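You operate a simulated robot arm through the tools that you are given. There is no shell and no other tool. Be economical: measure what you need, move in short steps, check, and stop when the job is done.

Carry out the task below with a simulated two-armed robot. There is one attempt and no reset: what you move stays moved.

## Task
Pass the white roller to your other hand, clamp it in the vice and push in the red stopper.

Only the result counts: the job must be done as asked and must still hold three seconds after the hand-in. Knocking over, shifting, dropping, spilling or breaking anything else fails it. A push-on lid holds only when it is set on centred and level and pressed home; a screw cap is set on level and turned clockwise until tight.

## Robot
Two 7-joint arms with two-finger parallel grippers on one trunk, on a base that drives. Base frame: it is fixed to the floor where the robot stands at the start and does not move with it; the origin is under the middle of the robot, x ahead of it, y to its left, z up. Readings come in m, rad, newtons and seconds.
The left shoulder is at the start at [0.07, 0.163, 1.327], the right one opposite. With the tool pointing down near the work surface each hand reaches from about 0.34 to 0.86 m from the robot's upright axis, wherever it stands, measured 20 degrees to its own side. Places, roughly: vice [0.4, -0.6, 0.9]. Payload 3.43 kg a hand.
The TCP of each hand is the grasp point between the finger pads, 0.034 m short of the fingertips. In the tool frame z runs along the fingers and y along their closing line. The gripper opens to 0.128 m. The fingers are 0.024 m wide and 0.012 m thick; the gripper's body (0.048 by 0.13 m) begins 0.096 m behind the TCP.
Orientation is that of the tool frame in the base frame, as a unit quaternion [w, x, y, z]. With the fingers straight down and closing along the base's y, the tool's x points along the base's -x, its y along +y and its z along -z.

## Interface
- The arms move only by the tool drive_tool. It takes "left_commands", "right_commands" or both (then of equal length, played together; a hand with none holds still); each is a list of rows, each an object of numbers (a shift or turn left out is 0, a gripper value left out holds the last): "jaw": the finger opening in cm, from 0 to 12.8; "dx", "dy", "dz": the shift along the tool's x, y, z in cm; "ax", "ay", "az": the turn, a rotation vector about the tool's x, y, z in rad. In form: [{"jaw": .., "dx": .., "dy": .., "dz": .., "ax": .., "ay": .., "az": ..}, ...]. A call has 1 to 12 rows; each row is the pose to reach, as a shift and turn from the pose commanded when the call began, along the tool's axes at that moment. Each row takes 0.2 s and may step no farther than 0.05 m and 0.15 rad from the row before; otherwise, or with a gripper value out of range, the whole call is refused. A pose out of reach is approached as far as the arm can. The call stops where the force on the tool passes 90 N (or 10 N more than at its start, if that is more) or the arm is blocked; 0.2 s more then pass. Each finger travels about 0.153 m/s and halts on what it meets, pressing with about 38 N; the grip force reading is that of the motor and also rises with nothing between the fingers. The clock runs only during rows and for 0.2 s after the last one: add rows that repeat a pose to give the fingers time. It gives the time, the measured TCP pose, the force on the tool (base axes), the opening and the grip force at its end, in the units of the frame above (readings bear some noise).
- Cameras (640 x 400 px; columns grow to the right, rows downward): "scene" is now at [0.1222, -0.0404, 1.544]; the picture's right is [-0.48, -0.88, 0.00], its down [-0.60, 0.33, -0.73] and it looks along [0.64, -0.35, -0.69] (base axes); focal length 270 px, centre (320, 200). "left" rides on the left gripper at [0.076, 0.011, -0.16] in its tool frame; the picture's right is [-0.15, 0.99, 0.00], its down [-0.88, -0.13, -0.46] and it looks along [-0.45, -0.07, 0.89] (tool axes); focal length 234 px, centre (320, 200). "right" rides on the right gripper at [0.076, -0.011, -0.16] in its tool frame; the picture's right is [0.15, 0.99, 0.00], its down [-0.88, 0.13, -0.46] and it looks along [-0.45, 0.07, 0.89] (tool axes); focal length 234 px, centre (320, 200). There is no depth. A picture from a camera that has moved, and an enlarged one, comes with that camera's place and axes in the base frame and with its lens.
- snapshot(camera): a new picture of that camera. The clock stands still meanwhile.
- lift_body(by): slides the trunk up (or, below 0, down) by that many m; the arms and the scene camera ride with it, the base frame stays. It gives what a move gives, with no picture.
- roll_base(legs): drives the robot by 1 to 6 legs, each [ahead, left, turn to the left] in m, m and rad, along the robot's own axes; the way and the turn of a leg run together, so that a leg with both is an arc; at most 1.5 m and 3.142 rad a leg. The arms and the cameras ride along, it lands a little off, and it stops where it bumps. It gives what a move gives.
- pan_tilt(pan, tilt): turns the head with the scene camera to pan (to the left, within 1.501 rad either way) and tilt (down, from -0.506 to 1.204), counted from straight ahead of the robot. It gives what a move gives.
- inspect(camera, box): a new picture of the part [left, top, right, bottom] of that camera's present view, enlarged. The clock stands still meanwhile.
- sign_off(): hands the job in; it is judged then, once.

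Go step by step. Nothing tells you exact positions but the pictures and the camera data: compare them with the known pose of the tool, close in by small moves and look again before you grip or let go. The budget is 120 turns and 92 pictures, counting those below and the enlarged ones. Unless the task says otherwise, let go and move clear before handing in, and close with one line.

The tools are called after "Request:" as a command line: name --argument value ..., lists and objects as JSON in quotes. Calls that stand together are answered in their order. drive_tool: Moves the arms, as the interface text tells. Its arguments: {"type":"object","properties":{"left_commands":{"type":"array","items":{"type":"object","properties":{"jaw":{"type":"number"},"dx":{"type":"number"},"dy":{"type":"number"},"dz":{"type":"number"},"ax":{"type":"number"},"ay":{"type":"number"},"az":{"type":"number"}}}},"right_commands":{"type":"array","items":{"type":"object","properties":{"jaw":{"type":"number"},"dx":{"type":"number"},"dy":{"type":"number"},"dz":{"type":"number"},"ax":{"type":"number"},"ay":{"type":"number"},"az":{"type":"number"}}}}},"required":[]} The other tools are called the same way: lift_body (by) slides the trunk up or down; roll_base (legs) drives the base; pan_tilt (pan, tilt) turns the head that bears the scene camera; snapshot (camera) takes a picture; inspect (camera, box) takes an enlarged picture of a part of a camera's view; sign_off () hands the job in.

At the start:

```text
time_s: 0.0
left_eef_pos: [0.6312, -0.0556, 1.2453]
left_ee_rot: [0.0, -0.001, 1.0, 0.001]
left_wrist_force: [-0.4, 0.1, 0.0]
left_finger_gap: 0.1281
left_grasp_force: 0.1
right_eef_pos: [0.3563, -0.4849, 1.2398]
right_ee_rot: [0.0, 0.0, 1.0, 0.0]
right_wrist_force: [0.1, 0.6, -0.4]
right_finger_gap: 0.1277
right_grasp_force: 0.1
trunk travel left (down, up): [-0.807, 0.133]
robot x, y, heading: [0.0023, -0.0039, 0.001]
head pan, tilt: [-0.501, 0.754]
```

scene: 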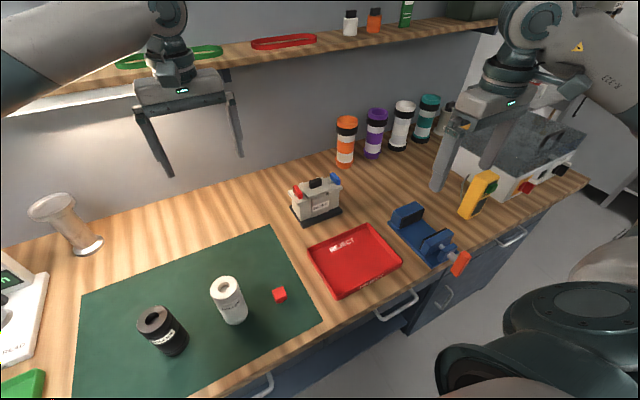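
right: 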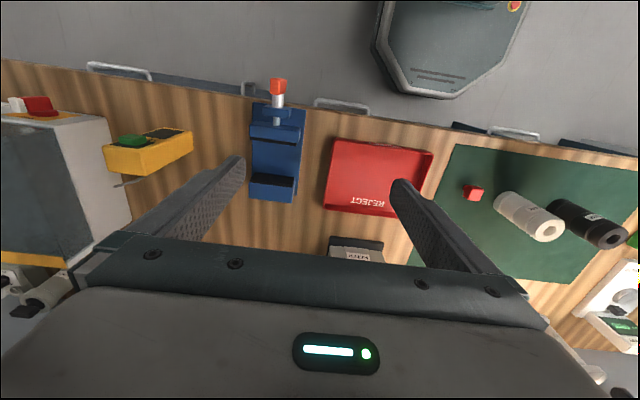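
left: 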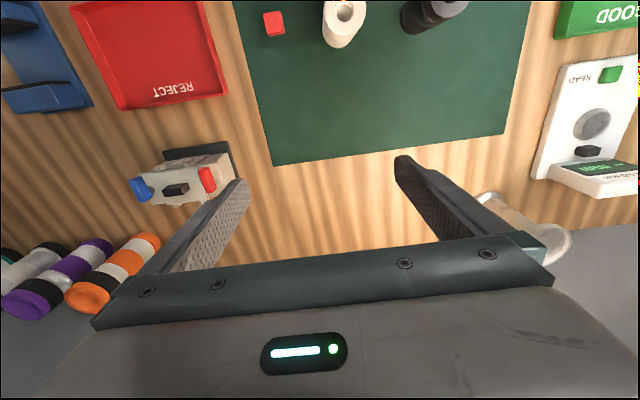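

I see the white roller upright near (0.47, 0.01), a red stopper near (0.47, -0.11), and the blue vice near (0.44, -0.59) with a red handle facing the robot. I'll look more closely at each.

Request:
inspect --camera "scene" --box '[370, 180, 490, 290]'

Request:
inspect --camera "scene" --box '[190, 255, 310, 345]'

Request:
inspect --camera "right" --box '[220, 60, 340, 220]'

```text
3.64 times, centred on (430, 235) of scene
camera zoom: at [0.1222, -0.0404, 1.544], right [-0.48, -0.88, 0.0], down [-0.6, 0.33, -0.73], along [0.64, -0.35, -0.69], focal length 982 px, centre (-80, 73)
```

zoom: 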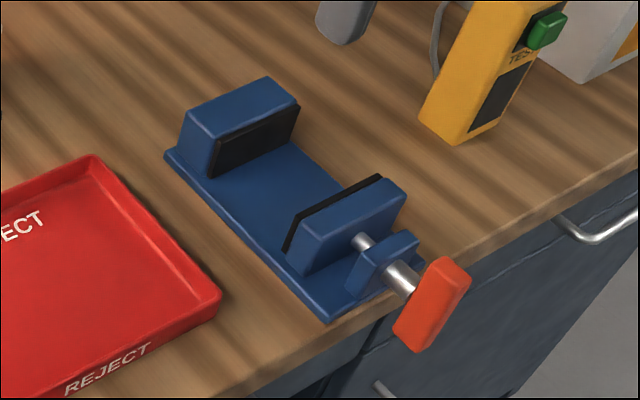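

```text
4.44 times, centred on (250, 300) of scene
camera zoom: at [0.1222, -0.0404, 1.544], right [-0.48, -0.88, 0.0], down [-0.6, 0.33, -0.73], along [0.64, -0.35, -0.69], focal length 1200 px, centre (631, -244)
```

zoom: 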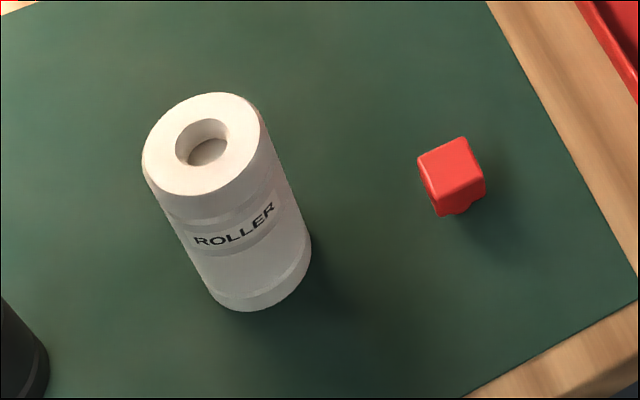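

```text
2.50 times, centred on (280, 140) of right
camera zoom: at [0.2807, -0.4958, 1.3997], right [-0.15, 0.99, 0.0], down [0.88, 0.13, 0.46], along [0.45, 0.07, -0.89], focal length 585 px, centre (420, 350)
```

zoom: 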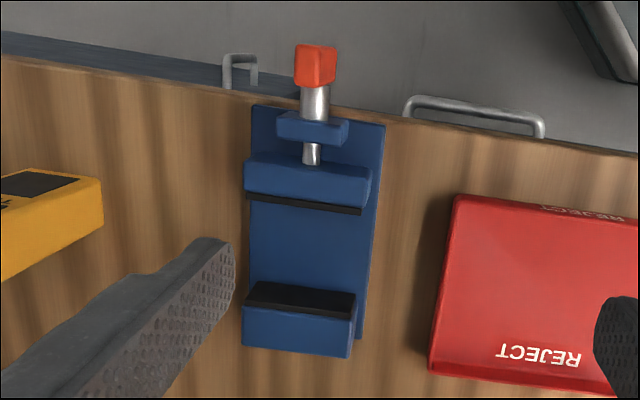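

The roller stands upright with its bore up, and the vice gap of about 85 mm is wider than the roller's 56 mm. I'll back off, bring the left hand in obliquely from the front to grip the roller low, and then take its top with the right hand from above.

Request:
roll_base --legs '[[-0.25, 0, 0]]'

Request:
drive_tool --left_commands '[{"jaw": 9, "dy": 1, "dz": 2, "ay": -0.14}, {"dy": 2, "dz": 4, "ay": -0.28}, {"dy": 3, "dz": 6, "ay": -0.42}, {"dy": 4, "dz": 9, "ay": -0.56}, {"dy": 5, "dz": 12, "ay": -0.7}, {"dy": 6, "dz": 14, "ay": -0.84}, {"dy": 6, "dz": 16, "ay": -0.95}, {"dy": 6, "dz": 18, "ay": -1.05}, {"dy": 6, "dz": 18, "ay": -1.05}]'

Request:
snapshot --camera "scene"

Request:
snapshot --camera "left"

```text
time_s: 1.8
left_eef_pos: [0.3839, -0.0547, 1.2448]
left_ee_rot: [-0.001, -0.001, 1.0, 0.001]
left_wrist_force: [-0.9, -0.1, -0.2]
left_finger_gap: 0.1279
left_grasp_force: 0.1
right_eef_pos: [0.1077, -0.4848, 1.2393]
right_ee_rot: [0.0, 0.0, 1.0, 0.0]
right_wrist_force: [0.4, 1.2, 0.0]
right_finger_gap: 0.1279
right_grasp_force: 0.0
trunk travel left (down, up): [-0.807, 0.133]
robot x, y, heading: [-0.2538, 0.0004, 0.001]
head pan, tilt: [-0.501, 0.754]
```

```text
time_s: 3.8
left_eef_pos: [0.3827, 0.0051, 1.0647]
left_ee_rot: [0.501, 0.0, 0.865, 0.0]
left_wrist_force: [0.9, -0.8, -0.1]
left_finger_gap: 0.0901
left_grasp_force: 0.1
right_eef_pos: [0.1063, -0.4854, 1.2402]
right_ee_rot: [0.0, 0.0, 1.0, 0.0]
right_wrist_force: [0.0, -0.3, 0.5]
right_finger_gap: 0.1277
right_grasp_force: 0.1
trunk travel left (down, up): [-0.807, 0.133]
robot x, y, heading: [-0.2497, 0.0017, 0.001]
head pan, tilt: [-0.501, 0.754]
```

```text
85 pictures are left
camera scene: at [-0.1282, -0.0404, 1.5441], right [-0.48, -0.88, 0.0], down [-0.6, 0.33, -0.73], along [0.64, -0.35, -0.68], focal length 270 px, centre (320, 200)
```

scene: 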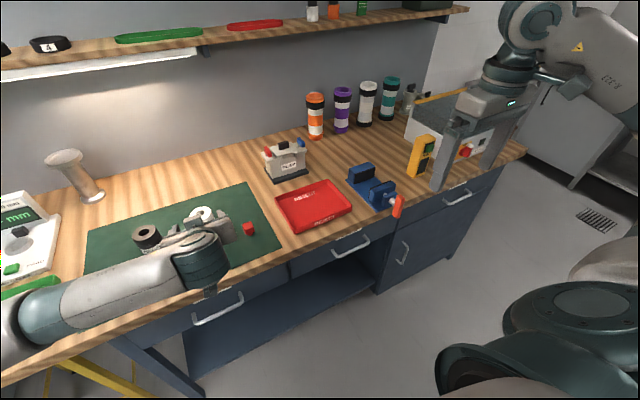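

```text
84 pictures are left
camera left: at [0.2057, 0.0165, 1.0768], right [0.07, 0.99, 0.13], down [0.04, -0.13, 0.99], along [1.0, -0.07, -0.05], focal length 234 px, centre (320, 200)
```

left: 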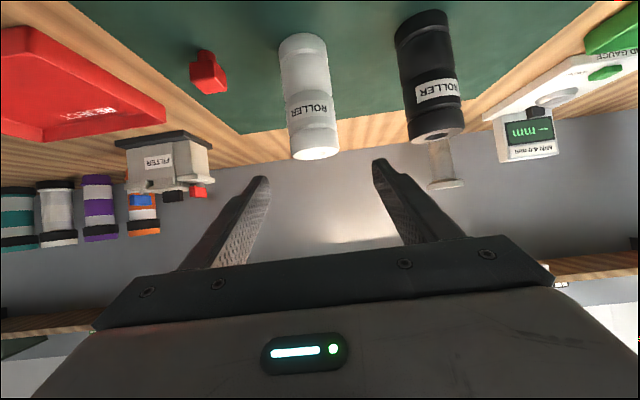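

The left camera puts the roller axis at y≈0.00, about 0.054 m wide, with its top near z≈1.02. I'll line the hand up with it, advance partway and check.

Request:
drive_tool --left_commands '[{"dx": 3.5, "dy": -0.25}, {"dx": 7, "dy": -0.5}, {"dx": 7, "dy": -0.5, "dz": 3}, {"dx": 7, "dy": -0.5, "dz": 6}, {"dx": 7, "dy": -0.5, "dz": 7}]'

Request:
snapshot --camera "left"

Request:
inspect --camera "scene" --box '[100, 170, 300, 300]'

```text
time_s: 5.0
left_eef_pos: [0.4078, -0.0004, 0.9724]
left_ee_rot: [0.502, 0.0, 0.865, 0.0]
left_wrist_force: [0.3, 0.4, -0.4]
left_finger_gap: 0.0898
left_grasp_force: 0.1
right_eef_pos: [0.107, -0.4853, 1.2404]
right_ee_rot: [0.0, 0.0, 1.0, 0.0]
right_wrist_force: [-0.3, -0.1, 0.6]
right_finger_gap: 0.1282
right_grasp_force: 0.0
trunk travel left (down, up): [-0.807, 0.133]
robot x, y, heading: [-0.2478, 0.0008, -0.001]
head pan, tilt: [-0.501, 0.754]
```

```text
83 pictures are left
camera left: at [0.2307, 0.0093, 0.9835], right [0.07, 0.99, 0.13], down [0.04, -0.13, 0.99], along [1.0, -0.07, -0.05], focal length 234 px, centre (320, 200)
```

left: 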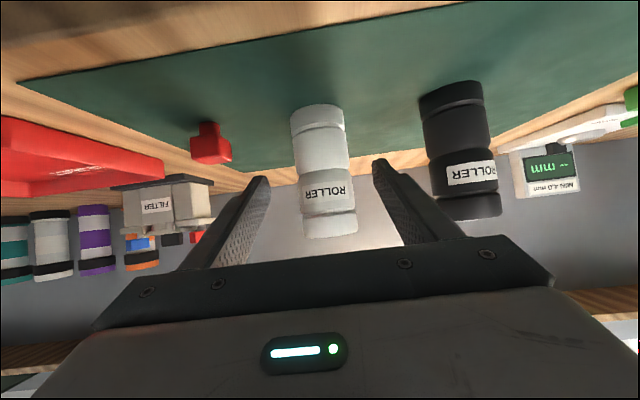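

```text
3.08 times, centred on (200, 235) of scene
camera zoom: at [-0.1282, -0.0404, 1.5441], right [-0.48, -0.88, 0.0], down [-0.6, 0.33, -0.73], along [0.64, -0.35, -0.68], focal length 831 px, centre (689, 92)
```

zoom: 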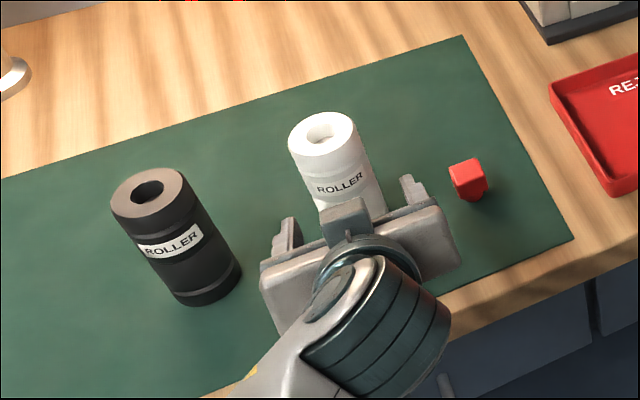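

The roller centre reads about (0.486, 0.00) and its height about 0.13. I'll advance straight along the tool axis and grip it.

Request:
drive_tool --left_commands '[{"dz": 3}, {"dz": 6}, {"dz": 8.5}, {"dz": 8.5}, {"dz": 8.5, "jaw": 4}, {"dz": 8.5, "jaw": 4}, {"dz": 8.5, "jaw": 4}, {"dz": 8.5, "jaw": 4}]'

Request:
snapshot --camera "left"

```text
time_s: 6.8
left_eef_pos: [0.4825, -0.0002, 0.926]
left_ee_rot: [0.501, 0.0, 0.865, 0.0]
left_wrist_force: [0.2, 0.2, -0.2]
left_finger_gap: 0.0572
left_grasp_force: 37.7
right_eef_pos: [0.1067, -0.4844, 1.24]
right_ee_rot: [0.0, 0.0, 1.0, 0.0]
right_wrist_force: [0.5, -0.2, -0.3]
right_finger_gap: 0.1276
right_grasp_force: 0.0
trunk travel left (down, up): [-0.807, 0.133]
robot x, y, heading: [-0.2525, -0.0005, -0.005]
head pan, tilt: [-0.501, 0.754]
```

```text
81 pictures are left
camera left: at [0.3059, 0.0114, 0.9395], right [0.07, 0.99, 0.13], down [0.04, -0.13, 0.99], along [1.0, -0.07, -0.05], focal length 234 px, centre (320, 200)
```

left: 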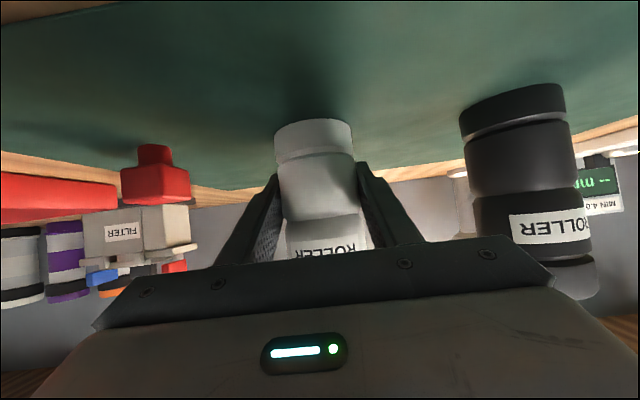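

The grip is firm at a 57 mm diameter. I'll lift the roller and carry it towards the midline for the handover.

Request:
drive_tool --left_commands '[{"dx": -3, "dz": -1.73}, {"dx": -6, "dz": -3.46}, {"dx": -9, "dz": -5.2}, {"dx": -13, "dz": -7.5}, {"dx": -13, "dz": -7.5, "dy": -4}, {"dx": -13, "dz": -7.5, "dy": -8}, {"dx": -13, "dz": -7.5, "dy": -12}, {"dx": -13, "dz": -7.5, "dy": -12}]' --right_commands '[{"dx": -4, "dz": -2}, {"dx": -8, "dz": -4}, {"dx": -12, "dz": -6}, {"dx": -16, "dz": -8}, {"dx": -20, "dz": -10}, {"dx": -24, "dz": -12}, {"dx": -28, "dz": -12}, {"dx": -28, "dz": -12}]'

Request:
snapshot --camera "left"

Request:
snapshot --camera "scene"

```text
time_s: 8.4
left_eef_pos: [0.5083, -0.0129, 1.0319]
left_ee_rot: [0.497, -0.002, 0.864, 0.083]
left_wrist_force: [1.1, 0.4, -2.6]
left_finger_gap: 0.0572
left_grasp_force: 37.8
right_eef_pos: [0.3788, -0.4817, 1.3588]
right_ee_rot: [0.0, 0.0, 1.0, 0.0]
right_wrist_force: [0.6, 0.1, -0.3]
right_finger_gap: 0.1278
right_grasp_force: 0.1
trunk travel left (down, up): [-0.807, 0.133]
robot x, y, heading: [-0.2494, -0.0035, -0.0]
head pan, tilt: [-0.501, 0.754]
stopped in row 7 (left hand): the arm was blocked; the commanded pose is now the measured one
```

```text
80 pictures are left
camera left: at [0.3323, -0.0198, 1.0447], right [-0.01, 0.96, 0.27], down [0.07, -0.27, 0.96], along [1.0, 0.03, -0.06], focal length 234 px, centre (320, 200)
```

left: 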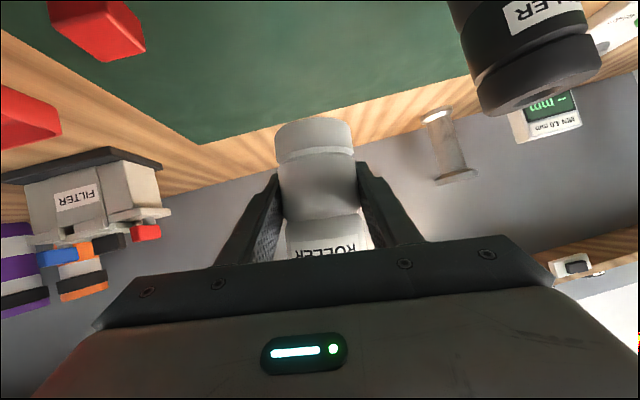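

```text
79 pictures are left
camera scene: at [-0.1256, -0.0386, 1.5439], right [-0.48, -0.88, 0.0], down [-0.6, 0.33, -0.73], along [0.64, -0.35, -0.69], focal length 270 px, centre (320, 200)
```

scene: 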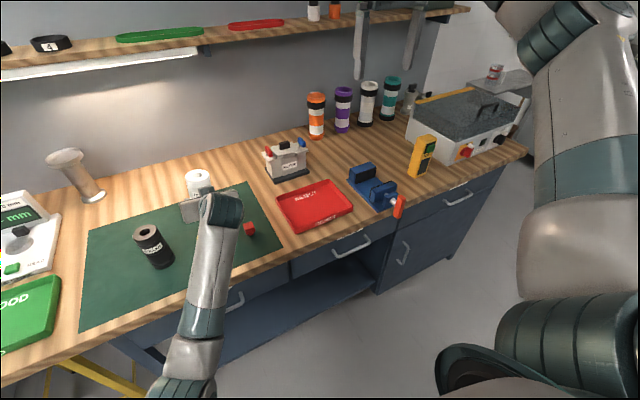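

The left arm hit a limit at z 1.03 and twisted slightly. I'll retract it towards the robot and straighten it.

Request:
drive_tool --left_commands '[{"dx": 0.2, "dz": -3}, {"dx": 0.4, "dz": -6, "ax": 0.04, "az": -0.02}, {"dx": 0.6, "dz": -9, "ax": 0.08, "az": -0.04}, {"dx": 0.7, "dz": -11.2, "ax": 0.12, "az": -0.06}, {"dx": 0.7, "dz": -11.2, "ax": 0.146, "az": -0.08}, {"dx": 0.7, "dz": -11.2, "ax": 0.146, "az": -0.08}]'

Request:
snapshot --camera "scene"

```text
time_s: 9.3
left_eef_pos: [0.4699, 0.0424, 1.1418]
left_ee_rot: [0.562, 0.001, 0.821, 0.104]
left_wrist_force: [1.1, -0.3, -2.3]
left_finger_gap: 0.0572
left_grasp_force: 37.8
right_eef_pos: [0.3777, -0.4832, 1.3592]
right_ee_rot: [0.001, 0.0, 1.0, 0.0]
right_wrist_force: [0.5, -0.6, -0.3]
right_finger_gap: 0.128
right_grasp_force: 0.0
trunk travel left (down, up): [-0.807, 0.133]
robot x, y, heading: [-0.2529, -0.0008, 0.003]
head pan, tilt: [-0.501, 0.754]
stopped in row 4 (left hand): the arm was blocked; the commanded pose is now the measured one
```

```text
78 pictures are left
camera scene: at [-0.1277, -0.0398, 1.544], right [-0.48, -0.88, 0.0], down [-0.6, 0.33, -0.73], along [0.64, -0.35, -0.69], focal length 270 px, centre (320, 200)
```

scene: 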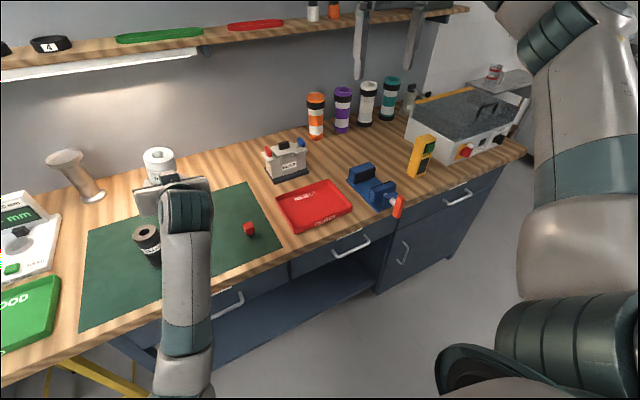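

The wrist seems to run out of travel at this height, so I'll return to the low pose that worked and raise the trunk for height instead.

Request:
drive_tool --left_commands '[{"dx": 2, "dy": -2, "dz": 0.4, "ax": 0.03, "ay": 0.03, "az": -0.02}, {"dx": 4, "dy": -4, "dz": 0.8, "ax": 0.06, "ay": 0.05, "az": -0.04}, {"dx": 7, "dy": -6, "dz": 1.4, "ax": 0.09, "ay": 0.08, "az": -0.06}, {"dx": 10, "dy": -6.3, "dz": 2, "ax": 0.14, "ay": 0.12, "az": -0.08}, {"dx": 12, "dy": -6.3, "dz": 2.4, "ax": 0.18, "ay": 0.152, "az": -0.106}, {"dx": 14, "dy": -6.3, "dz": 2.7, "ax": 0.18, "ay": 0.152, "az": -0.106}, {"dx": 14, "dy": -6.3, "dz": 2.7, "ax": 0.18, "ay": 0.152, "az": -0.106}]'

Request:
snapshot --camera "scene"

```text
time_s: 10.3
left_eef_pos: [0.5059, 0.0746, 1.104]
left_ee_rot: [0.573, 0.003, 0.812, 0.111]
left_wrist_force: [0.6, 0.2, -2.9]
left_finger_gap: 0.0569
left_grasp_force: 38.1
right_eef_pos: [0.378, -0.4819, 1.3579]
right_ee_rot: [0.0, 0.0, 1.0, 0.0]
right_wrist_force: [0.3, 0.4, 0.2]
right_finger_gap: 0.1281
right_grasp_force: 0.0
trunk travel left (down, up): [-0.807, 0.133]
robot x, y, heading: [-0.2463, -0.0011, 0.002]
head pan, tilt: [-0.501, 0.754]
stopped in row 4 (left hand): the arm was blocked; the commanded pose is now the measured one
```

```text
77 pictures are left
camera scene: at [-0.127, -0.0394, 1.544], right [-0.48, -0.88, 0.0], down [-0.6, 0.33, -0.73], along [0.64, -0.35, -0.69], focal length 270 px, centre (320, 200)
```

scene: 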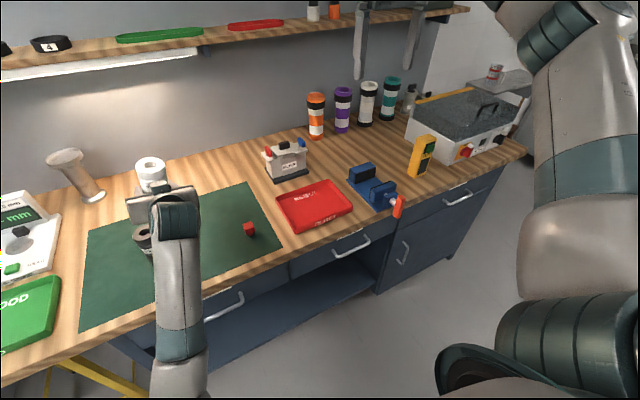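

The arm drifts opposite to the command, so a joint is at its limit. I'll raise the trunk for clearance and ease the hand back towards vertical to free the wrist.

Request:
lift_body --by 0.1

Request:
drive_tool --left_commands '[{"ay": 0.08}, {"ay": 0.16}, {"ay": 0.24}, {"ay": 0.32}, {"ay": 0.4}, {"ay": 0.4}]'

Request:
snapshot --camera "scene"

```text
time_s: 11.6
left_eef_pos: [0.506, 0.0732, 1.2053]
left_ee_rot: [0.574, 0.002, 0.811, 0.111]
left_wrist_force: [-0.7, 0.1, -3.0]
left_finger_gap: 0.0573
left_grasp_force: 38.1
right_eef_pos: [0.3789, -0.4834, 1.4582]
right_ee_rot: [0.0, 0.0, 1.0, 0.0]
right_wrist_force: [-0.2, -0.1, -0.6]
right_finger_gap: 0.1279
right_grasp_force: 0.0
trunk travel left (down, up): [-0.907, 0.033]
robot x, y, heading: [-0.2514, 0.0013, 0.006]
head pan, tilt: [-0.501, 0.754]
```

```text
time_s: 13.0
left_eef_pos: [0.5163, 0.1368, 1.1941]
left_ee_rot: [0.398, -0.032, 0.903, 0.161]
left_wrist_force: [0.5, 1.0, -2.2]
left_finger_gap: 0.0574
left_grasp_force: 38.6
right_eef_pos: [0.3777, -0.4842, 1.4595]
right_ee_rot: [0.0, 0.0, 1.0, 0.0]
right_wrist_force: [0.3, 0.1, 0.0]
right_finger_gap: 0.128
right_grasp_force: 0.0
trunk travel left (down, up): [-0.907, 0.033]
robot x, y, heading: [-0.2507, -0.0003, -0.004]
head pan, tilt: [-0.501, 0.754]
```

```text
76 pictures are left
camera scene: at [-0.1272, -0.0401, 1.644], right [-0.48, -0.88, 0.0], down [-0.6, 0.33, -0.73], along [0.64, -0.35, -0.69], focal length 270 px, centre (320, 200)
```

scene: 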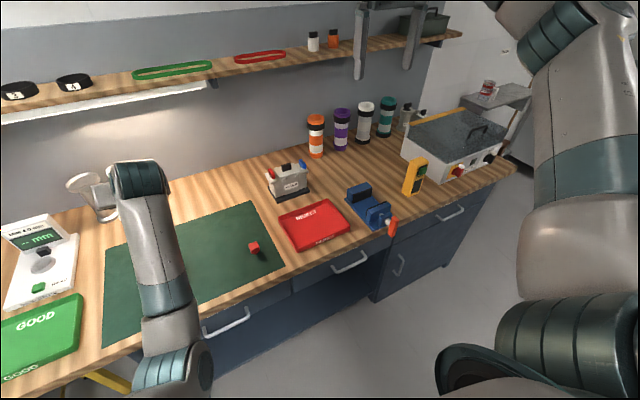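

It's still drifting, so I'll keep rotating to fully vertical in open air, where the start pose was healthy, and look at the state.

Request:
drive_tool --left_commands '[{"ay": 0.1, "ax": 0.03}, {"ay": 0.2, "ax": 0.06}, {"ay": 0.3, "ax": 0.09}, {"ay": 0.4, "ax": 0.12}, {"ay": 0.5, "ax": 0.15}, {"ay": 0.6, "ax": 0.18}, {"ay": 0.7, "ax": 0.2}, {"ay": 0.7, "ax": 0.2}]'

Request:
snapshot --camera "scene"

```text
time_s: 14.8
left_eef_pos: [0.5173, 0.071, 1.2005]
left_ee_rot: [0.064, -0.016, 0.998, 0.003]
left_wrist_force: [0.0, -0.1, -2.9]
left_finger_gap: 0.0569
left_grasp_force: 37.5
left hand out of reach, approached as far as the arm can: row 6, 7, 8
right_eef_pos: [0.3788, -0.4826, 1.4595]
right_ee_rot: [0.0, -0.001, 1.0, 0.0]
right_wrist_force: [-0.5, 0.3, 0.1]
right_finger_gap: 0.128
right_grasp_force: 0.1
trunk travel left (down, up): [-0.907, 0.033]
robot x, y, heading: [-0.2497, 0.0027, 0.001]
head pan, tilt: [-0.501, 0.754]
```

```text
75 pictures are left
camera scene: at [-0.1272, -0.0395, 1.644], right [-0.48, -0.88, 0.0], down [-0.6, 0.33, -0.73], along [0.64, -0.35, -0.69], focal length 270 px, centre (320, 200)
```

scene: 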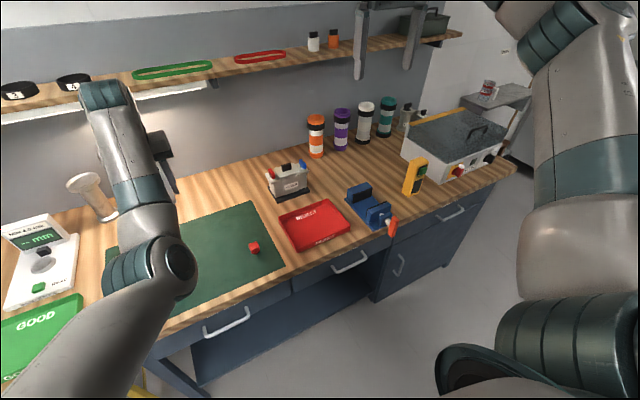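

The picture shows the left elbow has dropped and the forearm points up. I'll move towards the start-like pose, vertical, higher and closer in, to see whether the elbow swings back out.

Request:
drive_tool --left_commands '[{"dx": 0, "dz": -4, "ay": 0.05}, {"dx": 0, "dz": -8, "ay": 0.1}, {"dx": 1, "dz": -11.5, "ay": 0.13}, {"dx": 4, "dy": -3, "dz": -12, "ay": 0.13}, {"dx": 7, "dy": -6, "dz": -12.5, "ay": 0.13}, {"dx": 10, "dy": -9, "dz": -13, "ay": 0.13}, {"dx": 12, "dy": -12, "dz": -13, "ay": 0.13}, {"dx": 12, "dy": -12, "dz": -13, "ay": 0.13}]'

Request:
snapshot --camera "scene"

```text
time_s: 16.6
left_eef_pos: [0.5067, -0.0573, 1.3258]
left_ee_rot: [-0.002, -0.016, 1.0, 0.003]
left_wrist_force: [0.1, 0.4, -2.5]
left_finger_gap: 0.0572
left_grasp_force: 38.2
left hand out of reach, approached as far as the arm can: row 1, 2, 3, 4, 5, 6, 7, 8
right_eef_pos: [0.3797, -0.4832, 1.4579]
right_ee_rot: [0.0, 0.0, 1.0, 0.0]
right_wrist_force: [-0.5, -0.3, -0.1]
right_finger_gap: 0.1279
right_grasp_force: 0.1
trunk travel left (down, up): [-0.907, 0.033]
robot x, y, heading: [-0.2518, 0.0002, -0.002]
head pan, tilt: [-0.501, 0.754]
```

```text
74 pictures are left
camera scene: at [-0.1263, -0.0397, 1.6439], right [-0.48, -0.88, 0.0], down [-0.6, 0.33, -0.73], along [0.64, -0.35, -0.69], focal length 270 px, centre (320, 200)
```

scene: 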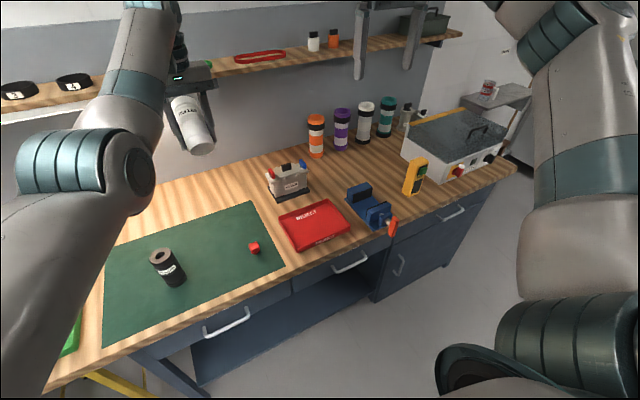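

Now orientation and y track; only x falls short, and the elbow is beginning to swing outward. I'll lower the hand out to the left so the elbow ends up outboard.

Request:
drive_tool --left_commands '[{"dy": 4}, {"dy": 8}, {"dy": 12}, {"dy": 16}, {"dy": 18, "dz": 3}, {"dy": 18, "dz": 7}, {"dy": 18, "dz": 11}, {"dy": 18, "dz": 15}, {"dy": 18, "dz": 19}, {"dy": 18, "dz": 19}]'

Request:
snapshot --camera "scene"

```text
time_s: 18.8
left_eef_pos: [0.5048, 0.1192, 1.1311]
left_ee_rot: [-0.001, -0.016, 1.0, 0.004]
left_wrist_force: [-0.6, 0.0, -2.6]
left_finger_gap: 0.0571
left_grasp_force: 37.8
left hand out of reach, approached as far as the arm can: row 1, 2, 3, 4, 5, 6, 7, 8
right_eef_pos: [0.377, -0.4829, 1.4583]
right_ee_rot: [0.0, 0.0, 1.0, -0.001]
right_wrist_force: [0.0, -1.0, -0.8]
right_finger_gap: 0.1281
right_grasp_force: 0.0
trunk travel left (down, up): [-0.907, 0.033]
robot x, y, heading: [-0.2546, 0.0034, 0.001]
head pan, tilt: [-0.501, 0.754]
```

```text
73 pictures are left
camera scene: at [-0.1273, -0.0401, 1.644], right [-0.48, -0.88, 0.0], down [-0.6, 0.33, -0.73], along [0.64, -0.35, -0.69], focal length 270 px, centre (320, 200)
```

scene: 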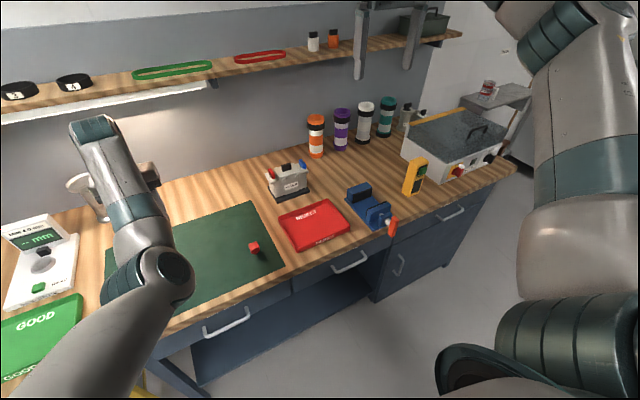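

In reach again. I'll move to y≈0 at this height and try tilting gradually, watching whether the pose tracks.

Request:
drive_tool --left_commands '[{"dy": -4, "dx": 1, "dz": 1}, {"dy": -8, "dx": 2, "dz": 2}, {"dy": -12, "dx": 3, "dz": 3}, {"dy": -12, "dx": 3, "dz": 4, "ay": -0.1}, {"dy": -12, "dx": 3, "dz": 5, "ay": -0.2}, {"dy": -12, "dx": 3, "dz": 5, "ay": -0.3}, {"dy": -12, "dx": 3, "dz": 5, "ay": -0.4}, {"dy": -12, "dx": 3, "dz": 5, "ay": -0.4}]'

Request:
snapshot --camera "scene"

```text
time_s: 20.6
left_eef_pos: [0.4991, 0.0601, 1.0866]
left_ee_rot: [0.211, -0.039, 0.976, 0.042]
left_wrist_force: [0.8, -0.4, -2.6]
left_finger_gap: 0.0573
left_grasp_force: 38.3
right_eef_pos: [0.3776, -0.4821, 1.4581]
right_ee_rot: [0.0, 0.0, 1.0, -0.001]
right_wrist_force: [-0.2, 0.0, 0.2]
right_finger_gap: 0.128
right_grasp_force: 0.1
trunk travel left (down, up): [-0.907, 0.033]
robot x, y, heading: [-0.2487, -0.0016, -0.003]
head pan, tilt: [-0.501, 0.754]
```

```text
72 pictures are left
camera scene: at [-0.1269, -0.04, 1.644], right [-0.48, -0.88, 0.0], down [-0.6, 0.33, -0.73], along [0.64, -0.35, -0.69], focal length 270 px, centre (320, 200)
```

scene: 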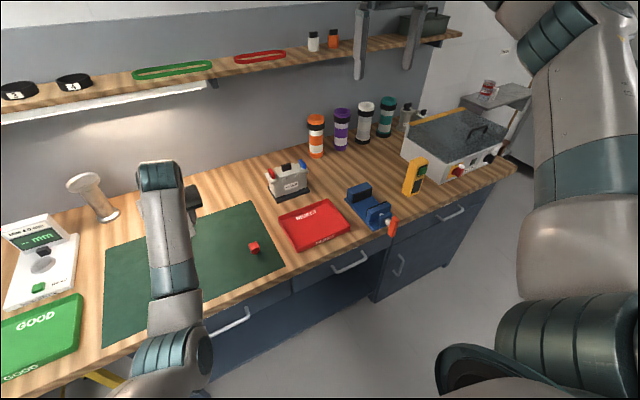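

y lags, so the left arm can't go inward in this posture. I'll do the handover more in front of the left shoulder at y≈0.13, and tilt there.

Request:
drive_tool --left_commands '[{"dy": 4, "dx": 1, "dz": -1.3}, {"dy": 7, "dx": 2, "dz": -2.6, "ax": 0.02, "ay": -0.1}, {"dy": 7, "dx": 2, "dz": -2.6, "ax": 0.04, "ay": -0.2}, {"dy": 7, "dx": 2, "dz": -2.6, "ax": 0.06, "ay": -0.3}, {"dy": 7, "dx": 2, "dz": -2.6, "ax": 0.08, "ay": -0.4}, {"dy": 7, "dx": 2, "dz": -2.6, "ax": 0.1, "ay": -0.52, "az": 0.02}, {"dy": 7, "dx": 2, "dz": -2.6, "ax": 0.114, "ay": -0.62, "az": 0.026}, {"dy": 7, "dx": 2, "dz": -2.6, "ax": 0.114, "ay": -0.62, "az": 0.026}]'

Request:
snapshot --camera "scene"

```text
time_s: 22.3
left_eef_pos: [0.4931, 0.0944, 1.1885]
left_ee_rot: [0.552, 0.014, 0.834, -0.017]
left_wrist_force: [-0.6, -0.5, -2.0]
left_finger_gap: 0.0573
left_grasp_force: 38.0
right_eef_pos: [0.3778, -0.4832, 1.4577]
right_ee_rot: [0.0, 0.0, 1.0, 0.0]
right_wrist_force: [0.3, -0.3, 0.2]
right_finger_gap: 0.1281
right_grasp_force: 0.2
trunk travel left (down, up): [-0.907, 0.033]
robot x, y, heading: [-0.248, -0.0005, 0.006]
head pan, tilt: [-0.501, 0.754]
stopped in row 8 (left hand): the arm was blocked; the commanded pose is now the measured one
```

```text
71 pictures are left
camera scene: at [-0.127, -0.0399, 1.644], right [-0.48, -0.88, 0.0], down [-0.6, 0.33, -0.73], along [0.64, -0.35, -0.69], focal length 270 px, centre (320, 200)
```

scene: 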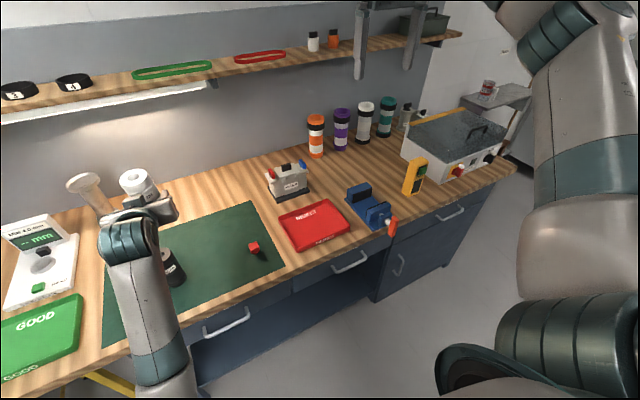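

The roller is now nearly upright (about 7° lean) at (0.49, 0.09, 1.19), and the left arm is holding still, which is good enough. I'll bring the right hand above it, tilted 7° to match the roller axis.

Request:
drive_tool --right_commands '[{"dy": 4.5, "dx": -1}, {"dy": 9, "dx": -2}, {"dy": 13.5, "dx": -3}, {"dy": 18, "dx": -4}, {"dy": 22.5, "dx": -5}, {"dy": 27, "dx": -6}, {"dy": 31.5, "dx": -7}, {"dy": 36, "dx": -7}, {"dy": 40, "dx": -8}, {"dy": 44, "dx": -8, "jaw": 9}, {"dy": 48, "dx": -8, "ay": -0.06}, {"dy": 48, "dx": -8, "ay": -0.12}]'

Request:
snapshot --camera "right"

Request:
snapshot --camera "scene"

```text
time_s: 24.9
left_eef_pos: [0.493, 0.0919, 1.1871]
left_ee_rot: [0.551, 0.014, 0.834, -0.016]
left_wrist_force: [-0.4, -0.5, -2.1]
left_finger_gap: 0.0571
left_grasp_force: 38.2
right_eef_pos: [0.4579, -0.0055, 1.4594]
right_ee_rot: [0.061, 0.0, 0.998, 0.001]
right_wrist_force: [0.0, -0.3, -0.2]
right_finger_gap: 0.0898
right_grasp_force: 0.1
trunk travel left (down, up): [-0.907, 0.033]
robot x, y, heading: [-0.251, 0.0006, -0.001]
head pan, tilt: [-0.501, 0.754]
```

```text
70 pictures are left
camera right: at [0.3626, -0.0175, 1.6089], right [-0.15, 0.99, -0.02], down [0.82, 0.13, 0.56], along [0.55, 0.07, -0.83], focal length 234 px, centre (320, 200)
```

right: 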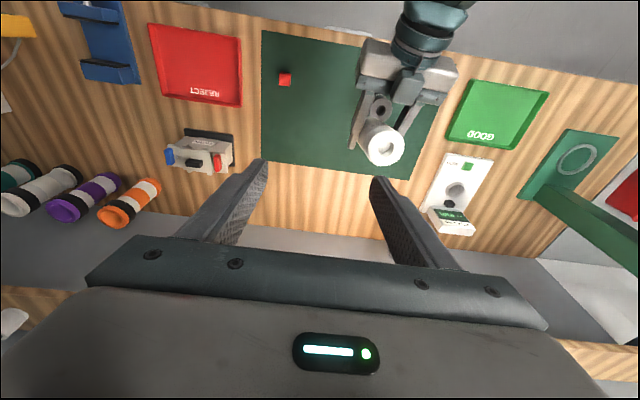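

```text
69 pictures are left
camera scene: at [-0.1275, -0.0417, 1.644], right [-0.48, -0.88, 0.0], down [-0.6, 0.33, -0.73], along [0.64, -0.35, -0.69], focal length 270 px, centre (320, 200)
```

scene: 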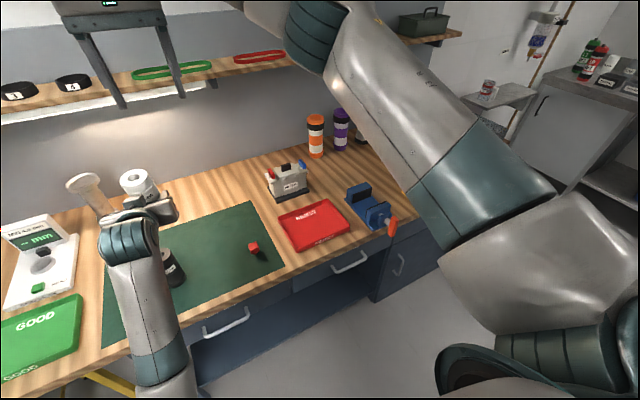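

The right camera sees the roller top at about (0.480, 0.096, 1.27). I'll centre above it, come halfway down and check.

Request:
drive_tool --right_commands '[{"dy": 5}, {"dy": 10.1}, {"dy": 10.1, "dz": 4}, {"dy": 10.1, "dz": 8}, {"dy": 10.1, "dz": 8}]'

Request:
snapshot --camera "right"

```text
refused: row 2 steps farther than a row can; nothing moved
```

```text
68 pictures are left
camera right: at [0.3626, -0.0175, 1.6089], right [-0.15, 0.99, -0.02], down [0.82, 0.13, 0.56], along [0.55, 0.07, -0.83], focal length 234 px, centre (320, 200)
```

right: 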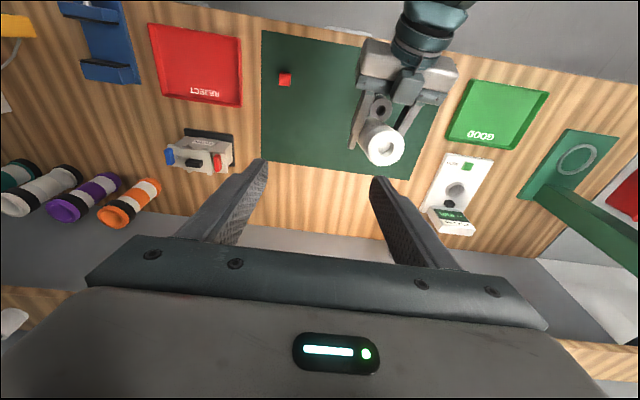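

One step was slightly too long, so I'll repeat it with smaller rows.

Request:
drive_tool --right_commands '[{"dy": 4}, {"dy": 8}, {"dy": 10.1}, {"dy": 10.1, "dz": 4}, {"dy": 10.1, "dz": 8}, {"dy": 10.1, "dz": 8}]'

Request:
snapshot --camera "right"

Request:
snapshot --camera "left"

```text
time_s: 26.3
left_eef_pos: [0.4926, 0.0947, 1.1874]
left_ee_rot: [0.552, 0.013, 0.833, -0.017]
left_wrist_force: [-0.5, -0.3, -3.3]
left_finger_gap: 0.0572
left_grasp_force: 38.0
right_eef_pos: [0.4679, 0.0995, 1.3823]
right_ee_rot: [0.061, 0.0, 0.998, 0.0]
right_wrist_force: [0.2, -0.2, -0.5]
right_finger_gap: 0.0901
right_grasp_force: 0.0
trunk travel left (down, up): [-0.907, 0.033]
robot x, y, heading: [-0.2499, -0.0001, 0.001]
head pan, tilt: [-0.501, 0.754]
```

```text
67 pictures are left
camera right: at [0.3722, 0.0881, 1.5304], right [-0.15, 0.99, -0.02], down [0.82, 0.13, 0.56], along [0.56, 0.07, -0.83], focal length 234 px, centre (320, 200)
```

right: 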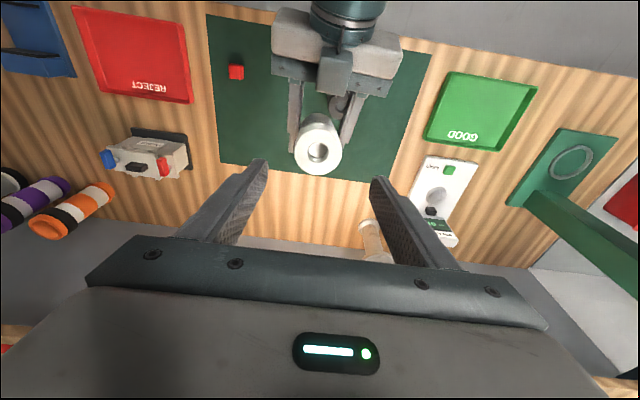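

```text
66 pictures are left
camera left: at [0.3158, 0.1138, 1.1787], right [0.1, 0.99, 0.12], down [-0.08, -0.11, 0.99], along [0.99, -0.11, 0.07], focal length 234 px, centre (320, 200)
```

left: 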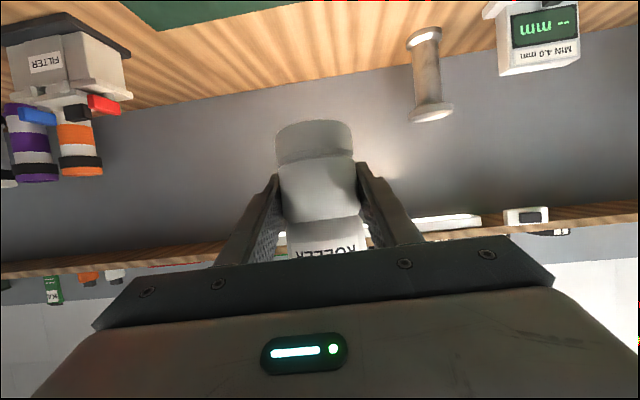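

The alignment is within 3 mm. I'll descend along the axis and close the right hand on the upper part of the roller.

Request:
drive_tool --right_commands '[{"dy": -0.2, "dz": 4}, {"dy": -0.2, "dz": 8}, {"dy": -0.2, "dz": 11.7}, {"dy": -0.2, "dz": 11.7}, {"dy": -0.2, "dz": 11.7}]'

Request:
snapshot --camera "right"

Request:
inspect --camera "scene" --box '[40, 80, 240, 280]'

```text
time_s: 27.5
left_eef_pos: [0.492, 0.0943, 1.1871]
left_ee_rot: [0.552, 0.014, 0.834, -0.018]
left_wrist_force: [0.7, 0.3, -2.6]
left_finger_gap: 0.0573
left_grasp_force: 37.4
right_eef_pos: [0.4831, 0.0938, 1.2626]
right_ee_rot: [0.059, 0.0, 0.998, 0.0]
right_wrist_force: [0.0, -0.1, -0.3]
right_finger_gap: 0.09
right_grasp_force: 0.1
trunk travel left (down, up): [-0.907, 0.033]
robot x, y, heading: [-0.2502, -0.0006, -0.001]
head pan, tilt: [-0.501, 0.754]
```

```text
65 pictures are left
camera right: at [0.3881, 0.083, 1.4125], right [-0.15, 0.99, -0.02], down [0.82, 0.13, 0.56], along [0.55, 0.07, -0.83], focal length 234 px, centre (320, 200)
```

right: 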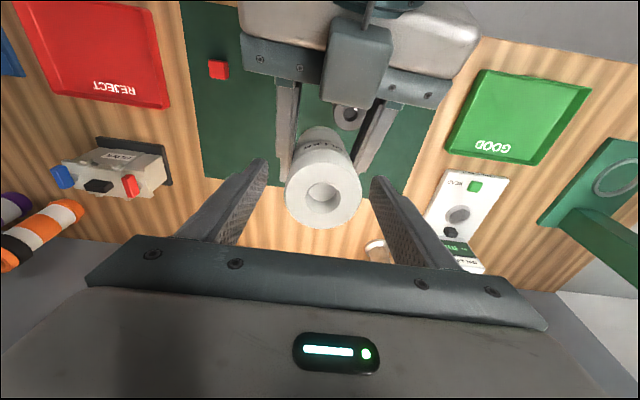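

```text
2.00 times, centred on (140, 180) of scene
camera zoom: at [-0.1273, -0.0397, 1.644], right [-0.48, -0.88, 0.0], down [-0.6, 0.33, -0.73], along [0.64, -0.35, -0.69], focal length 540 px, centre (680, 240)
```

zoom: 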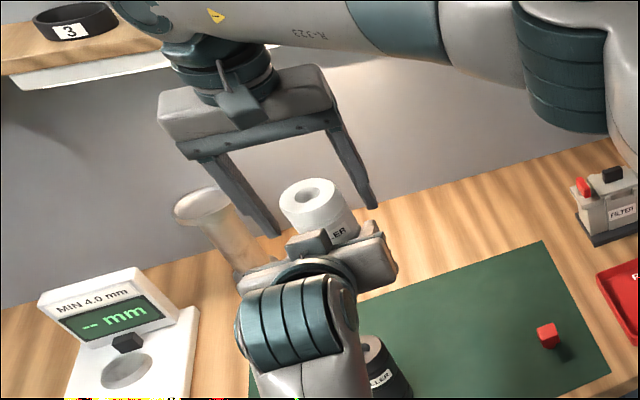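

The roller top is level with the TCP, at about z 1.264. I'll go 10 mm lower and close.

Request:
drive_tool --right_commands '[{"dz": 1.0, "dy": 0.1}, {"dz": 1.0, "dy": 0.1}, {"dz": 1.0, "dy": 0.1, "jaw": 4}, {"dz": 1.0, "dy": 0.1, "jaw": 4}, {"dz": 1.0, "dy": 0.1, "jaw": 4}, {"dz": 1.0, "dy": 0.1, "jaw": 4}]'

Request:
snapshot --camera "right"

Request:
snapshot --camera "left"

```text
time_s: 28.9
left_eef_pos: [0.4933, 0.0938, 1.1871]
left_ee_rot: [0.551, 0.014, 0.834, -0.017]
left_wrist_force: [-0.8, -0.4, -3.5]
left_finger_gap: 0.0572
left_grasp_force: 37.9
right_eef_pos: [0.4841, 0.0969, 1.2532]
right_ee_rot: [0.06, 0.0, 0.998, -0.001]
right_wrist_force: [1.4, -0.9, 1.3]
right_finger_gap: 0.0577
right_grasp_force: 38.6
trunk travel left (down, up): [-0.907, 0.033]
robot x, y, heading: [-0.2497, -0.0005, -0.004]
head pan, tilt: [-0.501, 0.754]
```

```text
63 pictures are left
camera right: at [0.3886, 0.0848, 1.4028], right [-0.15, 0.99, -0.02], down [0.82, 0.13, 0.56], along [0.55, 0.07, -0.83], focal length 234 px, centre (320, 200)
```

right: 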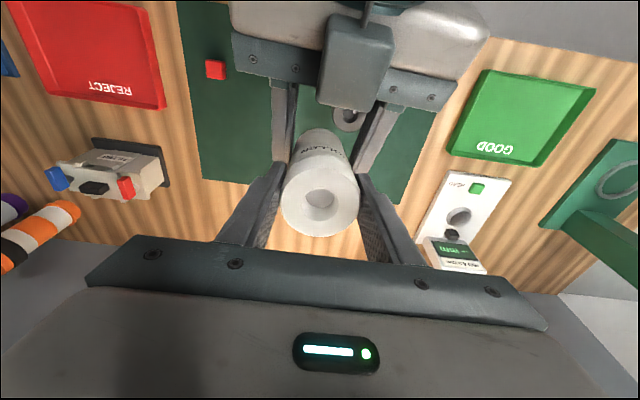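

```text
62 pictures are left
camera left: at [0.3169, 0.1134, 1.1784], right [0.1, 0.99, 0.12], down [-0.08, -0.11, 0.99], along [0.99, -0.11, 0.07], focal length 234 px, centre (320, 200)
```

left: 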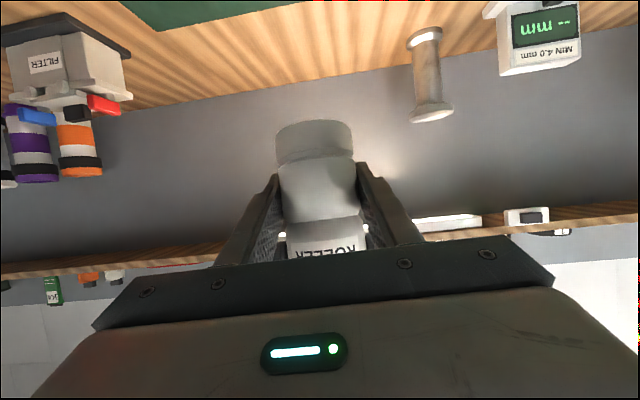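

Both hands now hold the roller. I'll open the left hand and raise the right hand straight up along the roller axis.

Request:
drive_tool --left_commands '[{"jaw": 9}, {"jaw": 9}, {"jaw": 9}, {"jaw": 9}, {"jaw": 9}, {"jaw": 9}, {"jaw": 9}, {"jaw": 9}]' --right_commands '[{"dz": 0}, {"dz": 0}, {"dz": 0}, {"dz": -3}, {"dz": -6}, {"dz": -10}, {"dz": -14}, {"dz": -14}]'

Request:
snapshot --camera "right"

Request:
snapshot --camera "scene"

```text
time_s: 30.7
left_eef_pos: [0.4936, 0.0959, 1.187]
left_ee_rot: [0.551, 0.014, 0.834, -0.017]
left_wrist_force: [-0.2, 0.8, -0.1]
left_finger_gap: 0.0904
left_grasp_force: 0.0
right_eef_pos: [0.4675, 0.0964, 1.3943]
right_ee_rot: [0.059, 0.0, 0.998, 0.0]
right_wrist_force: [-0.1, 0.3, -2.5]
right_finger_gap: 0.0577
right_grasp_force: 38.6
trunk travel left (down, up): [-0.907, 0.033]
robot x, y, heading: [-0.25, -0.0009, -0.001]
head pan, tilt: [-0.501, 0.754]
```

```text
61 pictures are left
camera right: at [0.3715, 0.0855, 1.5435], right [-0.15, 0.99, -0.02], down [0.82, 0.13, 0.56], along [0.55, 0.07, -0.83], focal length 234 px, centre (320, 200)
```

right: 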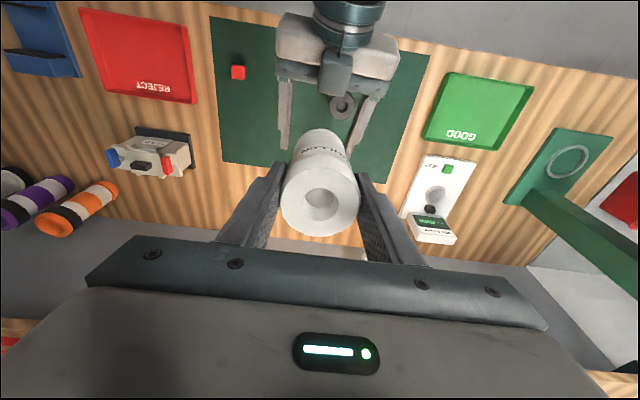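

```text
60 pictures are left
camera scene: at [-0.1264, -0.0399, 1.6439], right [-0.48, -0.88, 0.0], down [-0.6, 0.33, -0.73], along [0.64, -0.35, -0.69], focal length 270 px, centre (320, 200)
```

scene: 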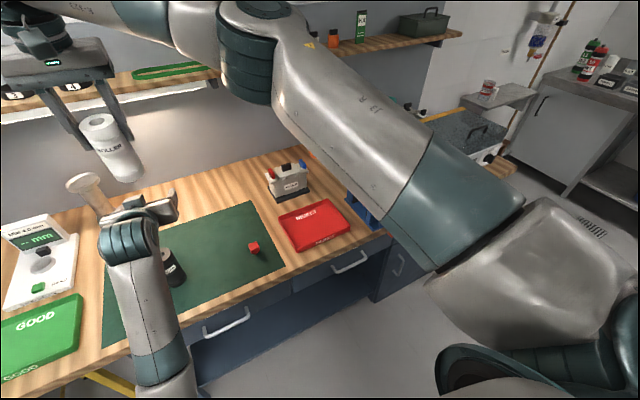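

The handover is done, and the right hand holds the roller near its top, coaxially. Next I'll level the right tool, bring it to the right, and drive the base 0.35 m sideways so the vice is in reach.

Request:
drive_tool --right_commands '[{"dy": -4.5, "ay": 0.04}, {"dy": -9, "ay": 0.08}, {"dy": -13.5, "ay": 0.12}, {"dy": -18, "ay": 0.12}, {"dy": -22.5, "ay": 0.12}, {"dy": -27, "ay": 0.12, "dx": 1}, {"dy": -30, "ay": 0.12, "dx": 2}, {"dy": -30, "ay": 0.12, "dx": 3}, {"dy": -30, "ay": 0.12, "dx": 3}]'

Request:
roll_base --legs '[[0, -0.35, 0]]'

Request:
pan_tilt --pan -0.4 --tilt 0.85

Request:
snapshot --camera "scene"

Request:
snapshot --camera "right"

```text
time_s: 32.7
left_eef_pos: [0.4927, 0.0951, 1.1878]
left_ee_rot: [0.552, 0.013, 0.834, -0.017]
left_wrist_force: [0.5, 0.0, 0.1]
left_finger_gap: 0.0902
left_grasp_force: 0.1
right_eef_pos: [0.435, -0.2027, 1.3908]
right_ee_rot: [0.0, 0.0, 1.0, 0.0]
right_wrist_force: [-0.5, -0.5, -1.3]
right_finger_gap: 0.0576
right_grasp_force: 37.3
trunk travel left (down, up): [-0.907, 0.033]
robot x, y, heading: [-0.2488, 0.0016, 0.001]
head pan, tilt: [-0.501, 0.754]
```

```text
time_s: 35.0
left_eef_pos: [0.4931, -0.2547, 1.188]
left_ee_rot: [0.551, 0.011, 0.834, -0.016]
left_wrist_force: [0.4, -0.2, -0.9]
left_finger_gap: 0.0901
left_grasp_force: 0.0
right_eef_pos: [0.4366, -0.5519, 1.3911]
right_ee_rot: [-0.001, -0.003, 1.0, -0.001]
right_wrist_force: [-0.7, 0.3, -2.8]
right_finger_gap: 0.0573
right_grasp_force: 38.3
trunk travel left (down, up): [-0.907, 0.033]
robot x, y, heading: [-0.2421, -0.3529, 0.011]
head pan, tilt: [-0.501, 0.754]
```

```text
time_s: 35.7
left_eef_pos: [0.4934, -0.2545, 1.1885]
left_ee_rot: [0.552, 0.012, 0.834, -0.015]
left_wrist_force: [0.3, -0.7, 0.0]
left_finger_gap: 0.0897
left_grasp_force: 0.0
right_eef_pos: [0.4378, -0.553, 1.3903]
right_ee_rot: [0.0, -0.003, 1.0, -0.001]
right_wrist_force: [0.0, 0.8, -2.0]
right_finger_gap: 0.0577
right_grasp_force: 37.5
trunk travel left (down, up): [-0.907, 0.033]
robot x, y, heading: [-0.2509, -0.3537, 0.007]
head pan, tilt: [-0.4, 0.85]
```

```text
59 pictures are left
camera scene: at [-0.1266, -0.3841, 1.6364], right [-0.39, -0.92, 0.0], down [-0.69, 0.29, -0.66], along [0.61, -0.25, -0.75], focal length 270 px, centre (320, 200)
```

scene: 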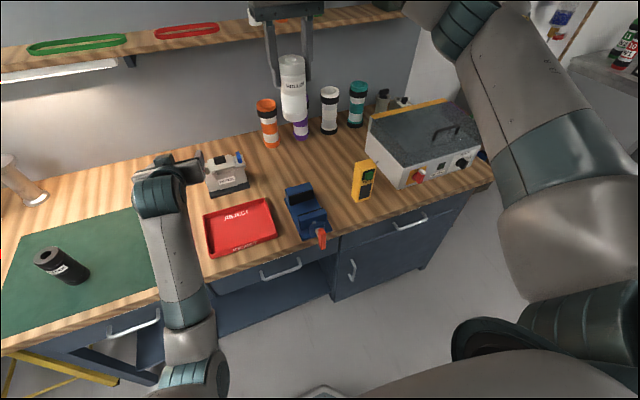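

```text
58 pictures are left
camera right: at [0.361, -0.5654, 1.5502], right [-0.15, 0.99, 0.0], down [0.88, 0.14, 0.46], along [0.45, 0.07, -0.89], focal length 234 px, centre (320, 200)
```

right: 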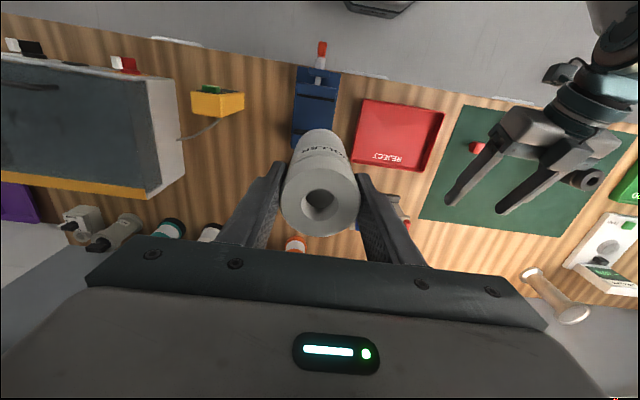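

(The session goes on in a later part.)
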